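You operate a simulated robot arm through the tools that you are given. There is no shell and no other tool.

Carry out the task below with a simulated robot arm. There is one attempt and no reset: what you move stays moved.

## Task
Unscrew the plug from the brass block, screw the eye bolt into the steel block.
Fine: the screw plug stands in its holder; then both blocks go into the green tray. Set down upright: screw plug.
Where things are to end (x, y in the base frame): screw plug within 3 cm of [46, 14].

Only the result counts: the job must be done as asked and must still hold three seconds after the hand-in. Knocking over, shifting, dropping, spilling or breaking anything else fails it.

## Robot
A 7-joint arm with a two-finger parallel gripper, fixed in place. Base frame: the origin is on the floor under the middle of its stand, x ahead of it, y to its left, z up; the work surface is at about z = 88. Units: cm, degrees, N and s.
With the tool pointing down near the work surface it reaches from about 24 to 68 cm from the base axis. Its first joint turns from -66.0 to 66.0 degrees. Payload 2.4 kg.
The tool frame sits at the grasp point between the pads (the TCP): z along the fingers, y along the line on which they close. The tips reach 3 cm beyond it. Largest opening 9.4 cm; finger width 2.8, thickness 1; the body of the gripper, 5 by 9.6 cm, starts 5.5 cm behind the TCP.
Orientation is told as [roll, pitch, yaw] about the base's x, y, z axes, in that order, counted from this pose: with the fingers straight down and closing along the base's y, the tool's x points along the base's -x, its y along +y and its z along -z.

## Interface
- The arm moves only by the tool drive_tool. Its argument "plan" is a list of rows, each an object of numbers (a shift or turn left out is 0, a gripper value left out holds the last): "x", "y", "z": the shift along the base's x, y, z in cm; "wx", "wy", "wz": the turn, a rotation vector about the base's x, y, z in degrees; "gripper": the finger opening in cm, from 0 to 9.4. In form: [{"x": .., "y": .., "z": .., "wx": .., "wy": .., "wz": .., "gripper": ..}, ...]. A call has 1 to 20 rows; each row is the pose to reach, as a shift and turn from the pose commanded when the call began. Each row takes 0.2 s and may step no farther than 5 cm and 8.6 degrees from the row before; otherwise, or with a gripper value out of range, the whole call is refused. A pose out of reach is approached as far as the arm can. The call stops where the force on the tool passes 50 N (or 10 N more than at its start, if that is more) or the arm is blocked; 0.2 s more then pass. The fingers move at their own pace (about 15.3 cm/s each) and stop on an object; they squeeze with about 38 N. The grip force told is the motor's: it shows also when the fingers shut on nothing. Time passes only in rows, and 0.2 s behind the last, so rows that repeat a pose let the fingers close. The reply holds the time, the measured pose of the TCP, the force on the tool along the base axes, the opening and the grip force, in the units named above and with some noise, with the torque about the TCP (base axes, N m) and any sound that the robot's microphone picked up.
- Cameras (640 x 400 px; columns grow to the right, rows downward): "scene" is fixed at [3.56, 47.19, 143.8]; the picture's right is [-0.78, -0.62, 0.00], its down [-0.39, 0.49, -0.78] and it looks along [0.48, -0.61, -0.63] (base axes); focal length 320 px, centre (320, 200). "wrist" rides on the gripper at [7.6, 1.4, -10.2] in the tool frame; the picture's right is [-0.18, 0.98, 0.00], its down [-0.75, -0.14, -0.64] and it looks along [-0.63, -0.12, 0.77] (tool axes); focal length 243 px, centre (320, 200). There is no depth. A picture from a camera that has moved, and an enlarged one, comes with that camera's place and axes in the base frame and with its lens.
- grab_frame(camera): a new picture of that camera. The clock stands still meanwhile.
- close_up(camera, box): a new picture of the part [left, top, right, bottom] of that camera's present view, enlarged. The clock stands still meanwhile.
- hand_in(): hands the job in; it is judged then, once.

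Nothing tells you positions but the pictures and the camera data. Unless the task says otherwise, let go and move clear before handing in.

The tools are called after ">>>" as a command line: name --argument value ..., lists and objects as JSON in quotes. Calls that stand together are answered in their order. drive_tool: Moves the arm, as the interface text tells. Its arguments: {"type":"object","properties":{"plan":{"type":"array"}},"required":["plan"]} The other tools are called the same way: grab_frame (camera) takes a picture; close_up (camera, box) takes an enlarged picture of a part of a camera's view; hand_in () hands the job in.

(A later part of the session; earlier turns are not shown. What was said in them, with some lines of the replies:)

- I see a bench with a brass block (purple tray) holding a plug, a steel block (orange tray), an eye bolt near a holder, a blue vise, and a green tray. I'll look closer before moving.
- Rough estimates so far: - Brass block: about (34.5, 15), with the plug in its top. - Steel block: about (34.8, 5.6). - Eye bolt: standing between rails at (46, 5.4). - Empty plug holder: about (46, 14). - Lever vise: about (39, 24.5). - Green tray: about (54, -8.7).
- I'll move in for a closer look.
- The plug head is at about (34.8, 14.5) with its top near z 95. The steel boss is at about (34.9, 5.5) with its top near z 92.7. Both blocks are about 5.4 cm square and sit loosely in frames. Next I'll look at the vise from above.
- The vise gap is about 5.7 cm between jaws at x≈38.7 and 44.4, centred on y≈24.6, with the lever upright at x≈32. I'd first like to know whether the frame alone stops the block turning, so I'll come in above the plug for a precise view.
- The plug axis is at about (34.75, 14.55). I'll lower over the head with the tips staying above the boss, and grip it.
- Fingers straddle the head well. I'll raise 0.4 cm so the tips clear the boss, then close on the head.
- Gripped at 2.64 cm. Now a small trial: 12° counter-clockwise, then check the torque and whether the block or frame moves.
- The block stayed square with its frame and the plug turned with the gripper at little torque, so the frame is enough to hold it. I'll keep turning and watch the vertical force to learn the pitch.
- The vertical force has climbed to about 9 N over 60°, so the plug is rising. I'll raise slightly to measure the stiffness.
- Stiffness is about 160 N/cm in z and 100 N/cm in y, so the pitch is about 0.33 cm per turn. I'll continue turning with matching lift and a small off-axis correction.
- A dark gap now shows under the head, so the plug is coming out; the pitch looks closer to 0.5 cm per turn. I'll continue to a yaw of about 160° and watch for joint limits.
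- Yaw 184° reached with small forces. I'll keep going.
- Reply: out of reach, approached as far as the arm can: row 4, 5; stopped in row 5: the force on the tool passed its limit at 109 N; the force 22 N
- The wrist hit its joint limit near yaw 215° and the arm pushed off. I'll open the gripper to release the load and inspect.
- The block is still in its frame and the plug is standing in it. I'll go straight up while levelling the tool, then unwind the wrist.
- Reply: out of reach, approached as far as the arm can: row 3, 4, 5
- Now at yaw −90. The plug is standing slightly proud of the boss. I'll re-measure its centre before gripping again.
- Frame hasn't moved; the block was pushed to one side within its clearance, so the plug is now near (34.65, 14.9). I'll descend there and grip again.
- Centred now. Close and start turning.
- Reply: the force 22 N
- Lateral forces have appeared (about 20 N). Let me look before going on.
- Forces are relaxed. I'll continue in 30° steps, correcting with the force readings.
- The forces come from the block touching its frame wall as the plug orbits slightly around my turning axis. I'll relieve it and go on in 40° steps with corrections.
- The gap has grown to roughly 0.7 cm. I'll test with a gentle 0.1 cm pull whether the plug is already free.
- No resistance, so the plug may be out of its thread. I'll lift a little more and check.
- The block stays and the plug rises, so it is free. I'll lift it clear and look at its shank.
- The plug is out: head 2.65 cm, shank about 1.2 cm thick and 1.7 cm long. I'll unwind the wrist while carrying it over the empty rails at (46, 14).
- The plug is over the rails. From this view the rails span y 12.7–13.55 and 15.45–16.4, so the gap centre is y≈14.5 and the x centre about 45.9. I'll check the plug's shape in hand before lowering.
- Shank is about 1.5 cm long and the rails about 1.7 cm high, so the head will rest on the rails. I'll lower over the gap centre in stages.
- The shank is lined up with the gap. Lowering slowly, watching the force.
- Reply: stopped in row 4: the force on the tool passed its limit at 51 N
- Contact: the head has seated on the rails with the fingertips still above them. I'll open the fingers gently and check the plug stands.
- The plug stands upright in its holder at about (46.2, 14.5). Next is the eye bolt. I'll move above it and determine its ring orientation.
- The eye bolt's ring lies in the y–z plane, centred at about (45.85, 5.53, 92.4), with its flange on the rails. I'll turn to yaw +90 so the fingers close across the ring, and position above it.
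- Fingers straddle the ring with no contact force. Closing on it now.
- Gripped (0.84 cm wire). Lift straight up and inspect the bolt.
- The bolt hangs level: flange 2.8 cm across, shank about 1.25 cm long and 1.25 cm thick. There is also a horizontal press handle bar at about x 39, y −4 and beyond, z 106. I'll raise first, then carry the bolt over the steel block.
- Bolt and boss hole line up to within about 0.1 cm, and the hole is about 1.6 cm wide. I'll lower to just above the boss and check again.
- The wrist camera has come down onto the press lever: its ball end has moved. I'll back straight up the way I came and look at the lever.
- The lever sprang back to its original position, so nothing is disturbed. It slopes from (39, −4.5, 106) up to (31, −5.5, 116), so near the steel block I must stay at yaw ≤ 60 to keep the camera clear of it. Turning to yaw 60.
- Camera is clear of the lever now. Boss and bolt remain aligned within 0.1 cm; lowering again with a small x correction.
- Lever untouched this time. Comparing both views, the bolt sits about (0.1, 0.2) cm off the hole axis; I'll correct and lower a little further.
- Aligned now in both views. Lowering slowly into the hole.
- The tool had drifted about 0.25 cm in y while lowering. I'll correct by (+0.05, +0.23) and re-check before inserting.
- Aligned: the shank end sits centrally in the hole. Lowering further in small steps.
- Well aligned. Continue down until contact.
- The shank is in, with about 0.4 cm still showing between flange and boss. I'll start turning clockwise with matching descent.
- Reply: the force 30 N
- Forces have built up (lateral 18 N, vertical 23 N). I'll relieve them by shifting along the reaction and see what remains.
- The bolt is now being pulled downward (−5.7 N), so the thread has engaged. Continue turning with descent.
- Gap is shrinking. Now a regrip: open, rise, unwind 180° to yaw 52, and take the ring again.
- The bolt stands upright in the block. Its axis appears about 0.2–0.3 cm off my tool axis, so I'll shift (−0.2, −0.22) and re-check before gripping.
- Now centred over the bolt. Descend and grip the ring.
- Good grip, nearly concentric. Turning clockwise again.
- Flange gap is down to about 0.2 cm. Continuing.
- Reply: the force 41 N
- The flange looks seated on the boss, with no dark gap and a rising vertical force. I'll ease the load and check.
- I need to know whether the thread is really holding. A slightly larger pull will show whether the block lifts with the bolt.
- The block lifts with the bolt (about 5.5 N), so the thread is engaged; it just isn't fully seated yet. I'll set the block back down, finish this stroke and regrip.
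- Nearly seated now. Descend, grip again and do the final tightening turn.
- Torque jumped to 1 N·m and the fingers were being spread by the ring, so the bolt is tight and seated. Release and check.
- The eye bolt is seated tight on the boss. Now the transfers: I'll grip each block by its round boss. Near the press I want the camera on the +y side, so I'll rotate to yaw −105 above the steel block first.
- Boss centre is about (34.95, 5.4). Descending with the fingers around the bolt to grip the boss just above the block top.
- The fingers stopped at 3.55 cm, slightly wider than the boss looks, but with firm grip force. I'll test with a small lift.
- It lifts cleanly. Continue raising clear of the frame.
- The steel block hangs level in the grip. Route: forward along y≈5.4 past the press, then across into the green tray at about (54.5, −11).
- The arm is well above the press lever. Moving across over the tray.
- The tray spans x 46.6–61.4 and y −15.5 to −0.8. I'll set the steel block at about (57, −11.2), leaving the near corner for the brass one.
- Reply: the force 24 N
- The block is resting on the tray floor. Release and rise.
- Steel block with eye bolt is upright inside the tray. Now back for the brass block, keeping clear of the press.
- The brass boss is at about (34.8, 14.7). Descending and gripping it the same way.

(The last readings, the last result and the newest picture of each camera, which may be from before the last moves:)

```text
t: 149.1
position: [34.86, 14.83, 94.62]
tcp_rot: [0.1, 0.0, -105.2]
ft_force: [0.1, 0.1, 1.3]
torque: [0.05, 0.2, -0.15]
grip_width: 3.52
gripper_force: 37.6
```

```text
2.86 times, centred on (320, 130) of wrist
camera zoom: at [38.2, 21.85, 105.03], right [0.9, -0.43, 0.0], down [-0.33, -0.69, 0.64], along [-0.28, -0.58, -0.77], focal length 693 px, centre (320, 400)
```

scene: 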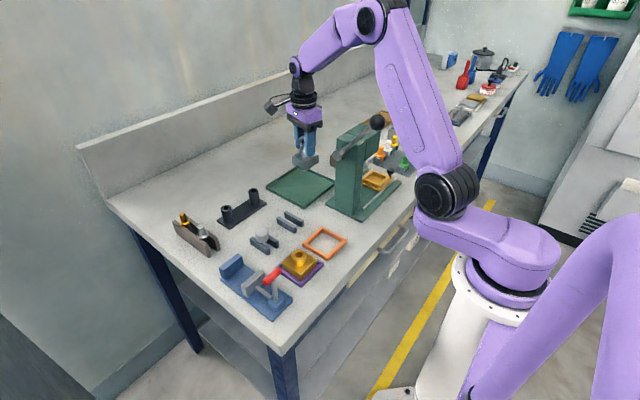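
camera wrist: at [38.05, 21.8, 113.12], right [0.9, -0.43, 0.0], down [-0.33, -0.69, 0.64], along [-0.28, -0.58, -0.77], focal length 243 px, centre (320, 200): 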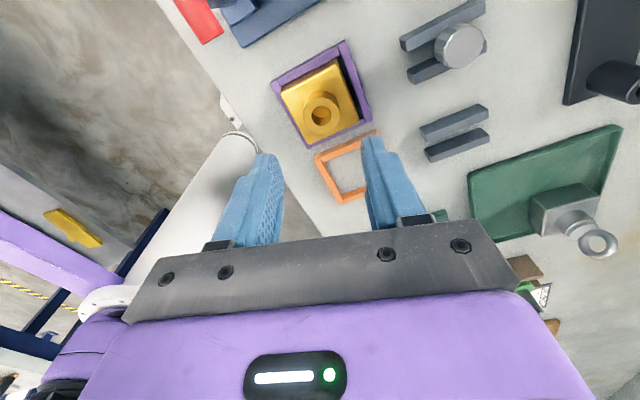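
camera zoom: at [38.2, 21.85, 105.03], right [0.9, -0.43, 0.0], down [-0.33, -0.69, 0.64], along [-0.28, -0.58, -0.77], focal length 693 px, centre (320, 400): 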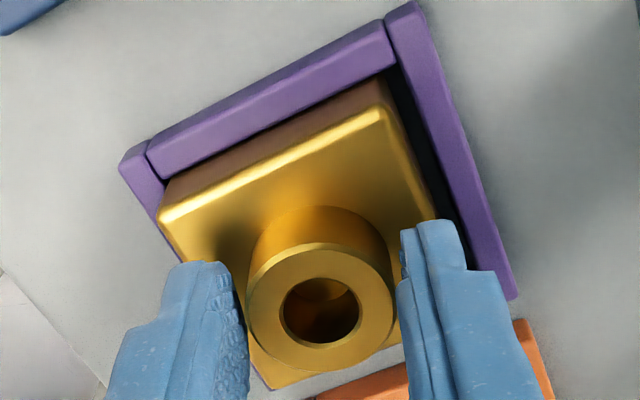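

Gripped as before. Lift straight up and verify.

>>> drive_tool --plan '[{"z": 0.4}, {"z": 1}, {"z": 2}, {"z": 3.5}, {"z": 5.5}, {"z": 7}, {"z": 7}]'

>>> close_up --camera "scene" --box '[250, 190, 350, 290]'

```text
t: 150.7
position: [34.7, 14.51, 101.79]
tcp_rot: [0.0, -0.1, -105.1]
ft_force: [0.4, 0.2, -4.7]
torque: [0.01, -0.02, 0.04]
grip_width: 3.51
gripper_force: 37.2
```

```text
4.00 times, centred on (300, 240) of scene
camera zoom: at [3.56, 47.19, 143.8], right [-0.78, -0.62, 0.0], down [-0.39, 0.49, -0.78], along [0.48, -0.61, -0.63], focal length 1279 px, centre (400, 40)
```

zoom: 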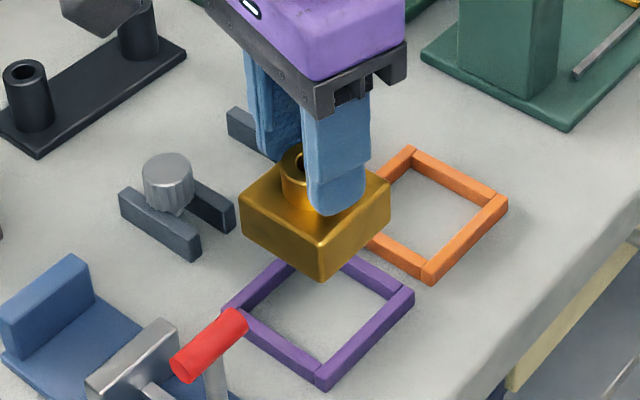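

>>> drive_tool --plan '[{"x": 2, "y": -3}, {"x": 5, "y": -5.5}, {"x": 9, "y": -6.5}, {"x": 13, "y": -7.5}, {"x": 16, "y": -10}, {"x": 17, "y": -13.5}, {"x": 16.8, "y": -17}, {"x": 16.3, "y": -19.6}, {"x": 16.3, "y": -19.6}]'

>>> close_up --camera "scene" --box '[240, 130, 360, 220]'

>>> grab_frame --camera "wrist"

```text
t: 152.7
position: [51.25, -4.87, 101.88]
tcp_rot: [0.1, -0.1, -105.0]
ft_force: [0.0, 0.7, -4.9]
torque: [0.01, 0.02, 0.03]
grip_width: 3.52
gripper_force: 38.5
```

```text
4.44 times, centred on (300, 175) of scene
camera zoom: at [3.57, 47.19, 143.8], right [-0.78, -0.62, 0.0], down [-0.39, 0.49, -0.78], along [0.48, -0.61, -0.63], focal length 1421 px, centre (409, 311)
```

zoom: 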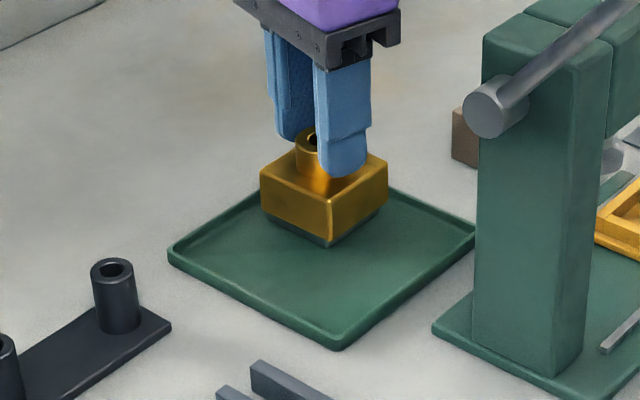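

```text
taken
camera wrist: at [54.54, 2.18, 112.05], right [0.9, -0.43, 0.0], down [-0.33, -0.69, 0.64], along [-0.28, -0.58, -0.77], focal length 243 px, centre (320, 200)
```

wrist: 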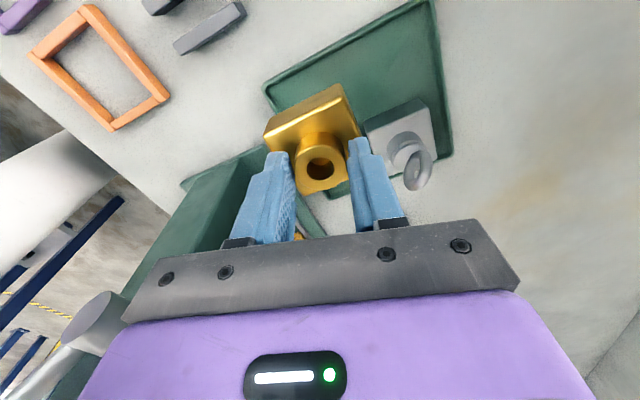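

Above the near corner of the tray. Lowering.

>>> drive_tool --plan '[{"x": -0.2, "z": -1.5}, {"x": -0.2, "z": -3.5}, {"x": -0.2, "z": -5}, {"x": -0.2, "z": -5.6}, {"x": -0.2, "z": -5.6}]'

>>> close_up --camera "scene" --box '[250, 140, 350, 220]'

>>> close_up --camera "wrist" --box '[200, 0, 480, 200]'

```text
t: 153.9
position: [51.13, -4.7, 96.1]
tcp_rot: [0.1, -0.1, -105.1]
ft_force: [0.3, -0.8, -5.1]
torque: [-0.01, -0.03, -0.01]
grip_width: 3.51
gripper_force: 38.0
```

```text
5.00 times, centred on (300, 180) of scene
camera zoom: at [3.57, 47.19, 143.8], right [-0.78, -0.62, 0.0], down [-0.39, 0.49, -0.78], along [0.48, -0.61, -0.63], focal length 1599 px, centre (420, 300)
```

zoom: 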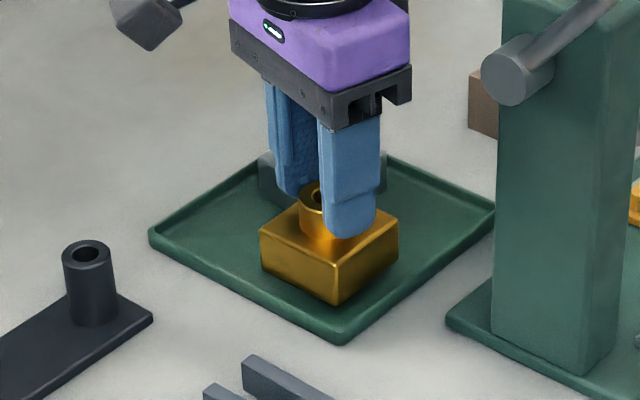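

```text
2.00 times, centred on (340, 100) of wrist
camera zoom: at [54.48, 2.19, 106.45], right [0.9, -0.43, 0.0], down [-0.33, -0.69, 0.64], along [-0.28, -0.58, -0.77], focal length 485 px, centre (280, 400)
```

zoom: 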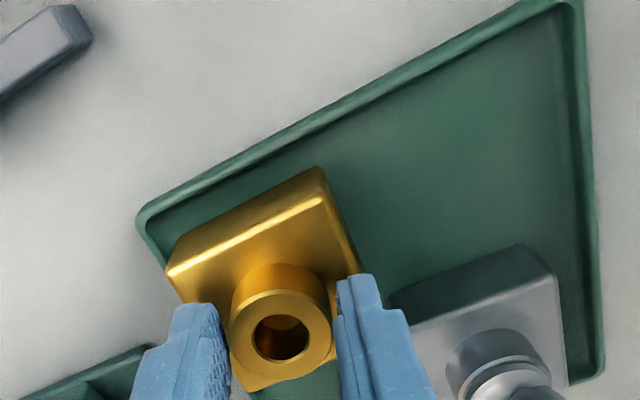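

Clearances: about 0.3 cm to the tray's near edge and 0.8 cm to the steel block. I'll nudge (+0.25, −0.15) and set it down.

>>> drive_tool --plan '[{"x": 0.25, "y": -0.15}, {"x": 0.25, "y": -0.15, "z": -0.3}, {"x": 0.25, "y": -0.15, "z": -0.5}, {"x": 0.25, "y": -0.15, "z": -0.6}, {"x": 0.25, "y": -0.15, "z": -0.6}]'

>>> close_up --camera "wrist" --box '[200, 0, 480, 200]'

```text
t: 155.1
position: [51.13, -4.87, 95.53]
tcp_rot: [0.0, -0.1, -105.0]
ft_force: [-0.1, 0.2, -5.1]
torque: [0.01, -0.02, 0.0]
grip_width: 3.51
gripper_force: 38.5
```

```text
2.00 times, centred on (340, 100) of wrist
camera zoom: at [54.57, 2.0, 105.85], right [0.9, -0.43, 0.0], down [-0.33, -0.69, 0.64], along [-0.28, -0.58, -0.77], focal length 485 px, centre (280, 400)
```

zoom: 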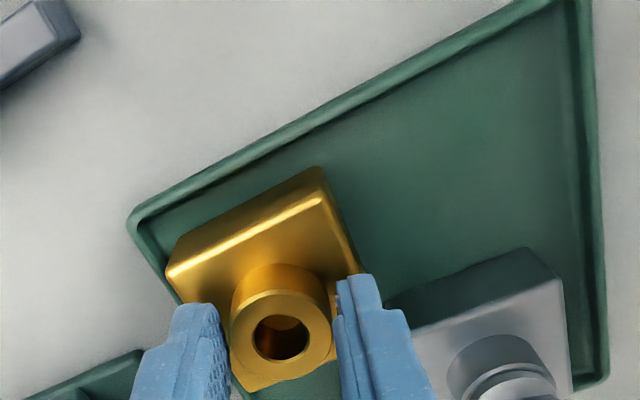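

>>> drive_tool --plan '[{"z": -0.08}, {"z": -0.16}, {"z": -0.24}, {"z": -0.24}]'

>>> drive_tool --plan '[{"z": -0.08}, {"z": -0.14}, {"z": -0.14}]'

```text
t: 156.1
position: [51.42, -4.9, 95.27]
tcp_rot: [0.1, -0.1, -105.1]
ft_force: [-0.7, -0.5, -5.9]
torque: [-0.01, 0.0, 0.02]
grip_width: 3.49
gripper_force: 38.3
```

```text
t: 156.9
position: [51.32, -4.93, 95.15]
tcp_rot: [0.0, -0.1, -105.1]
ft_force: [-0.5, 0.4, -5.1]
torque: [-0.01, 0.0, -0.01]
grip_width: 3.49
gripper_force: 38.3
```

>>> drive_tool --plan '[{"z": -0.08}, {"z": -0.14}, {"z": -0.14}]'

>>> close_up --camera "scene" --box '[265, 160, 325, 220]'

>>> close_up --camera "wrist" --box '[200, 0, 480, 200]'

```text
t: 157.7
position: [51.28, -4.98, 95.06]
tcp_rot: [0.1, -0.1, -105.1]
ft_force: [-7.7, 0.9, 22.5]
torque: [-0.03, 0.62, -0.24]
grip_width: 3.49
gripper_force: 37.9
```

```text
6.67 times, centred on (295, 190) of scene
camera zoom: at [3.5, 47.19, 143.8], right [-0.78, -0.62, 0.0], down [-0.39, 0.49, -0.78], along [0.48, -0.61, -0.63], focal length 2132 px, centre (487, 267)
```

zoom: 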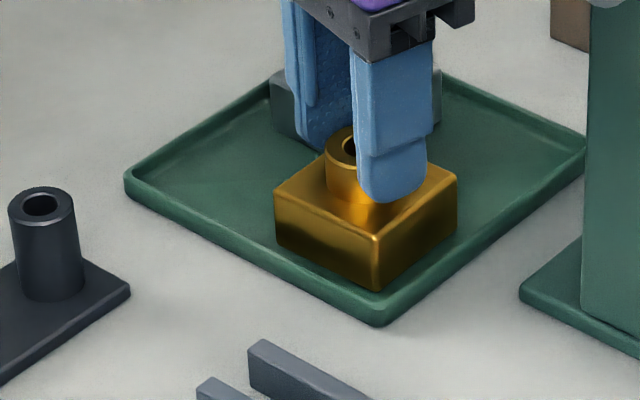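

```text
2.00 times, centred on (340, 100) of wrist
camera zoom: at [54.6, 2.06, 105.43], right [0.9, -0.43, 0.0], down [-0.33, -0.69, 0.64], along [-0.28, -0.58, -0.77], focal length 485 px, centre (280, 400)
```

zoom: 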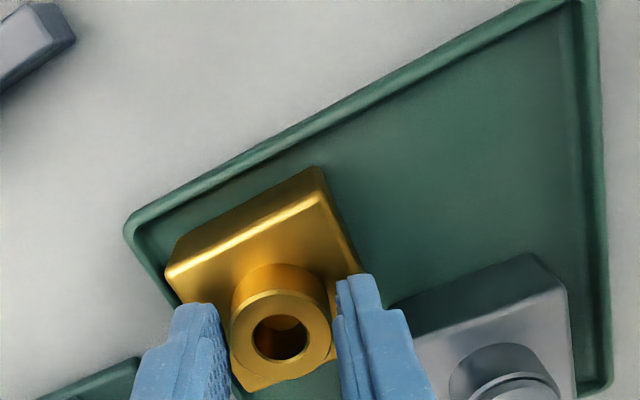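

On the tray floor. Release and rise.

>>> drive_tool --plan '[{"z": 0.08}, {"z": 0.08, "gripper": 3.7}, {"z": 0.08, "gripper": 4.3}, {"z": 0.08, "gripper": 5}, {"z": 0.08, "gripper": 5}, {"z": 1.5}, {"z": 3.5}, {"z": 6}, {"z": 9}, {"z": 9}]'

>>> drive_tool --plan '[{"y": 4}, {"y": 8}, {"y": 12, "z": 2}, {"y": 15, "z": 5}, {"y": 18, "z": 8}, {"y": 18, "z": 8}]'

>>> grab_frame --camera "scene"

>>> close_up --camera "scene" --box '[250, 140, 350, 220]'

>>> close_up --camera "scene" --box '[160, 180, 360, 330]'

>>> grab_frame --camera "wrist"

```text
t: 159.9
position: [51.26, -4.88, 104.09]
tcp_rot: [0.1, -0.1, -105.2]
ft_force: [-0.9, 0.2, -0.4]
torque: [0.03, -0.02, -0.04]
grip_width: 5.01
gripper_force: 0.1
```

```text
t: 161.3
position: [51.4, 13.18, 111.79]
tcp_rot: [0.1, -0.1, -105.0]
ft_force: [0.3, -0.3, 0.1]
torque: [0.01, 0.02, -0.01]
grip_width: 5.02
gripper_force: 0.1
```

```text
taken
```

scene: 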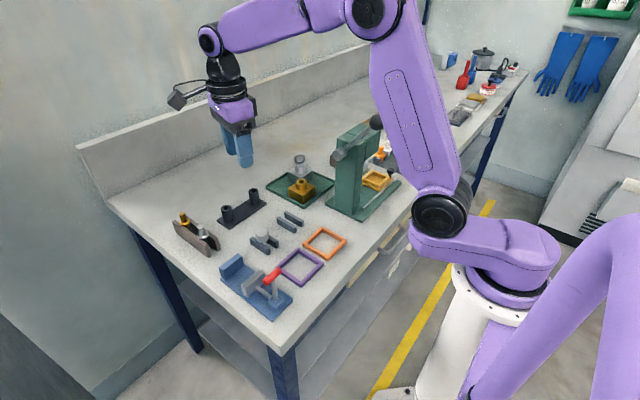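

```text
5.00 times, centred on (300, 180) of scene
camera zoom: at [3.56, 47.19, 143.8], right [-0.78, -0.62, 0.0], down [-0.39, 0.49, -0.78], along [0.48, -0.61, -0.63], focal length 1599 px, centre (420, 300)
```

zoom: 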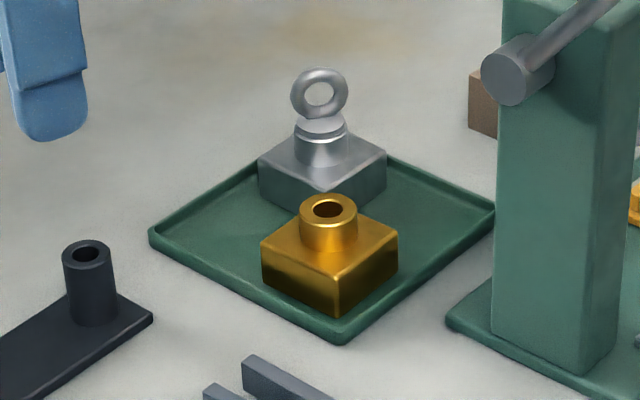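

```text
2.67 times, centred on (260, 255) of scene
camera zoom: at [3.56, 47.19, 143.8], right [-0.78, -0.62, 0.0], down [-0.39, 0.49, -0.78], along [0.48, -0.61, -0.63], focal length 853 px, centre (480, 53)
```

zoom: 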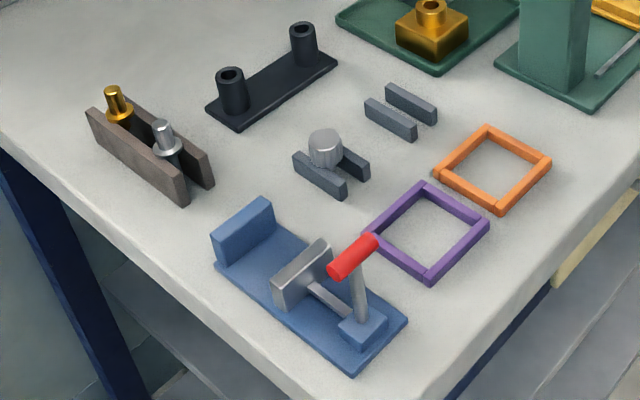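

```text
taken
camera wrist: at [54.71, 20.17, 122.06], right [0.9, -0.43, 0.0], down [-0.33, -0.69, 0.64], along [-0.28, -0.58, -0.77], focal length 243 px, centre (320, 200)
```

wrist: 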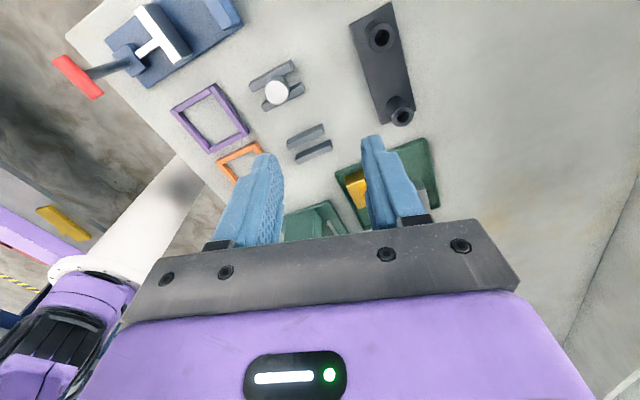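

Both blocks are in the tray and the plug is standing in its holder. Before handing in I'll zoom in on the eye bolt seating and the plug.

>>> close_up --camera "scene" --box '[285, 145, 315, 175]'

>>> close_up --camera "scene" --box '[245, 220, 285, 260]'

>>> close_up --camera "scene" --box '[320, 90, 440, 220]'

```text
13.33 times, centred on (300, 160) of scene
camera zoom: at [3.56, 47.19, 143.8], right [-0.78, -0.62, 0.0], down [-0.39, 0.49, -0.78], along [0.48, -0.61, -0.63], focal length 4264 px, centre (587, 733)
```

zoom: 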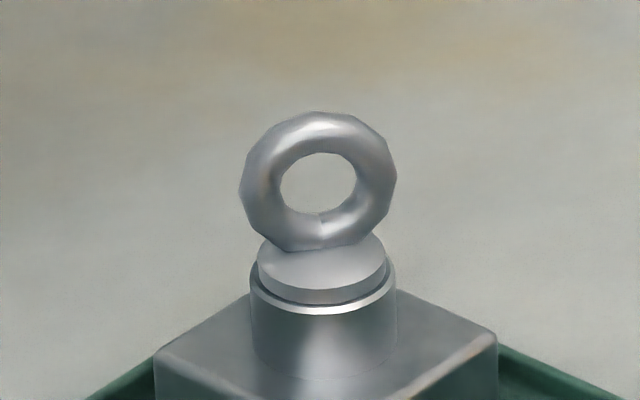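

```text
10.00 times, centred on (265, 240) of scene
camera zoom: at [3.56, 47.19, 143.8], right [-0.78, -0.62, 0.0], down [-0.39, 0.49, -0.78], along [0.48, -0.61, -0.63], focal length 3198 px, centre (870, -200)
```

zoom: 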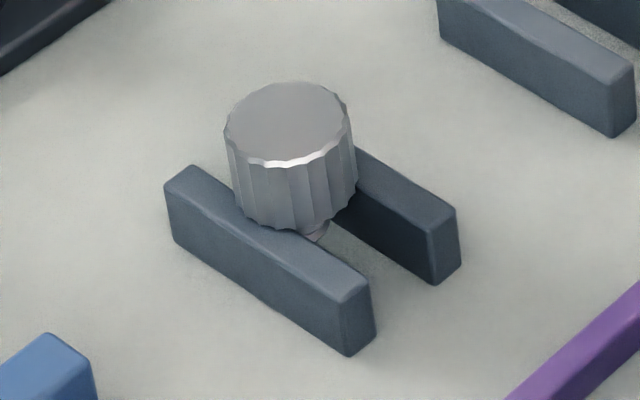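

```text
3.08 times, centred on (380, 155) of scene
camera zoom: at [3.56, 47.19, 143.8], right [-0.78, -0.62, 0.0], down [-0.39, 0.49, -0.78], along [0.48, -0.61, -0.63], focal length 984 px, centre (135, 338)
```

zoom: 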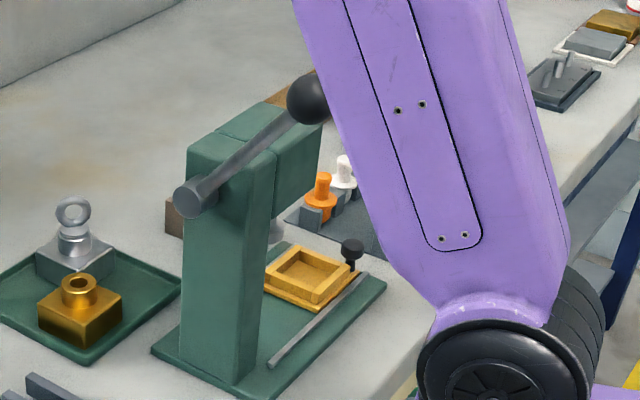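

>>> close_up --camera "scene" --box '[293, 160, 307, 170]'

>>> close_up --camera "scene" --box '[289, 175, 319, 205]'

```text
16.00 times, centred on (300, 165) of scene
camera zoom: at [3.56, 47.19, 143.8], right [-0.78, -0.62, 0.0], down [-0.39, 0.49, -0.78], along [0.48, -0.61, -0.63], focal length 5117 px, centre (640, 760)
```

zoom: 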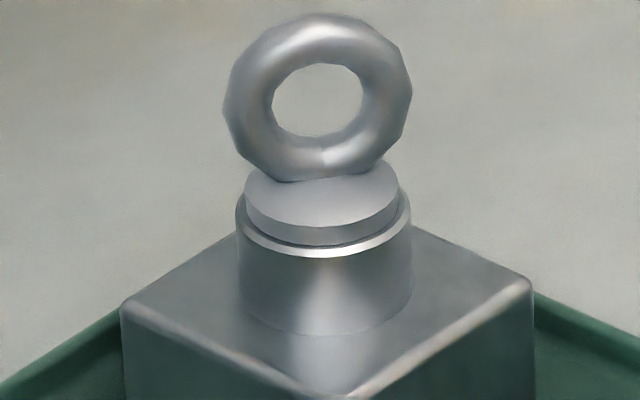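

```text
13.33 times, centred on (304, 190) of scene
camera zoom: at [3.56, 47.19, 143.8], right [-0.78, -0.62, 0.0], down [-0.39, 0.49, -0.78], along [0.48, -0.61, -0.63], focal length 4264 px, centre (533, 333)
```

zoom: 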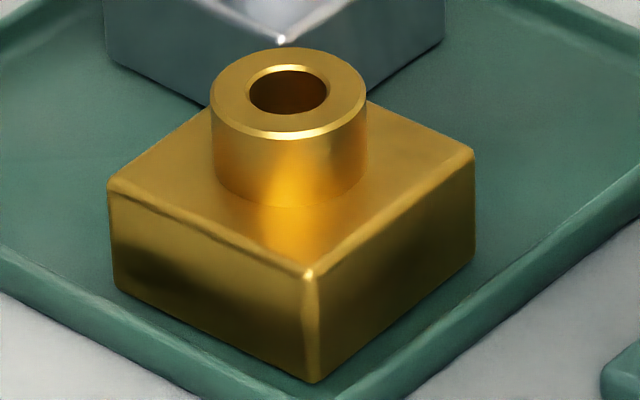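

At 16× zoom the flange sits directly on the boss with no gap. Both blocks are flat inside the green tray, the plug is upright in its holder at about (46.2, 14.5), and the press lever and frames are where they started. The gripper is open and clear, so I'm handing in.

>>> hand_in

```text
The job is handed in.
```

The job is done and handed in; I haven't been told the result.

- **Screw plug:** it is unscrewed from the brass block and stands upright in its holder at about (46.2, 14.5), roughly 0.6 cm from the target.
- **Eye bolt:** it is screwed into the steel block until it stopped turning (about 1 N·m). The last zoomed picture shows its flange on the boss with no visible gap.
- **Blocks:** both are flat inside the green tray, the brass one at about (51.3, −5) and the steel one at about (57, −10.5).
- **Turning in the frames:** I did not use the vise, because the frames held the blocks well enough to turn the threads. Neither frame moved.

Two contacts happened along the way:

- **Joint limit:** while unscrewing the plug, the wrist reached its limit and the force peaked at 109 N. The brass block shifted slightly inside its frame; the frame did not move.
- **Press lever:** while positioning over the steel block, the wrist camera pushed the press lever. It sprang back to its original position when I lifted, and it is still there in the last pictures.
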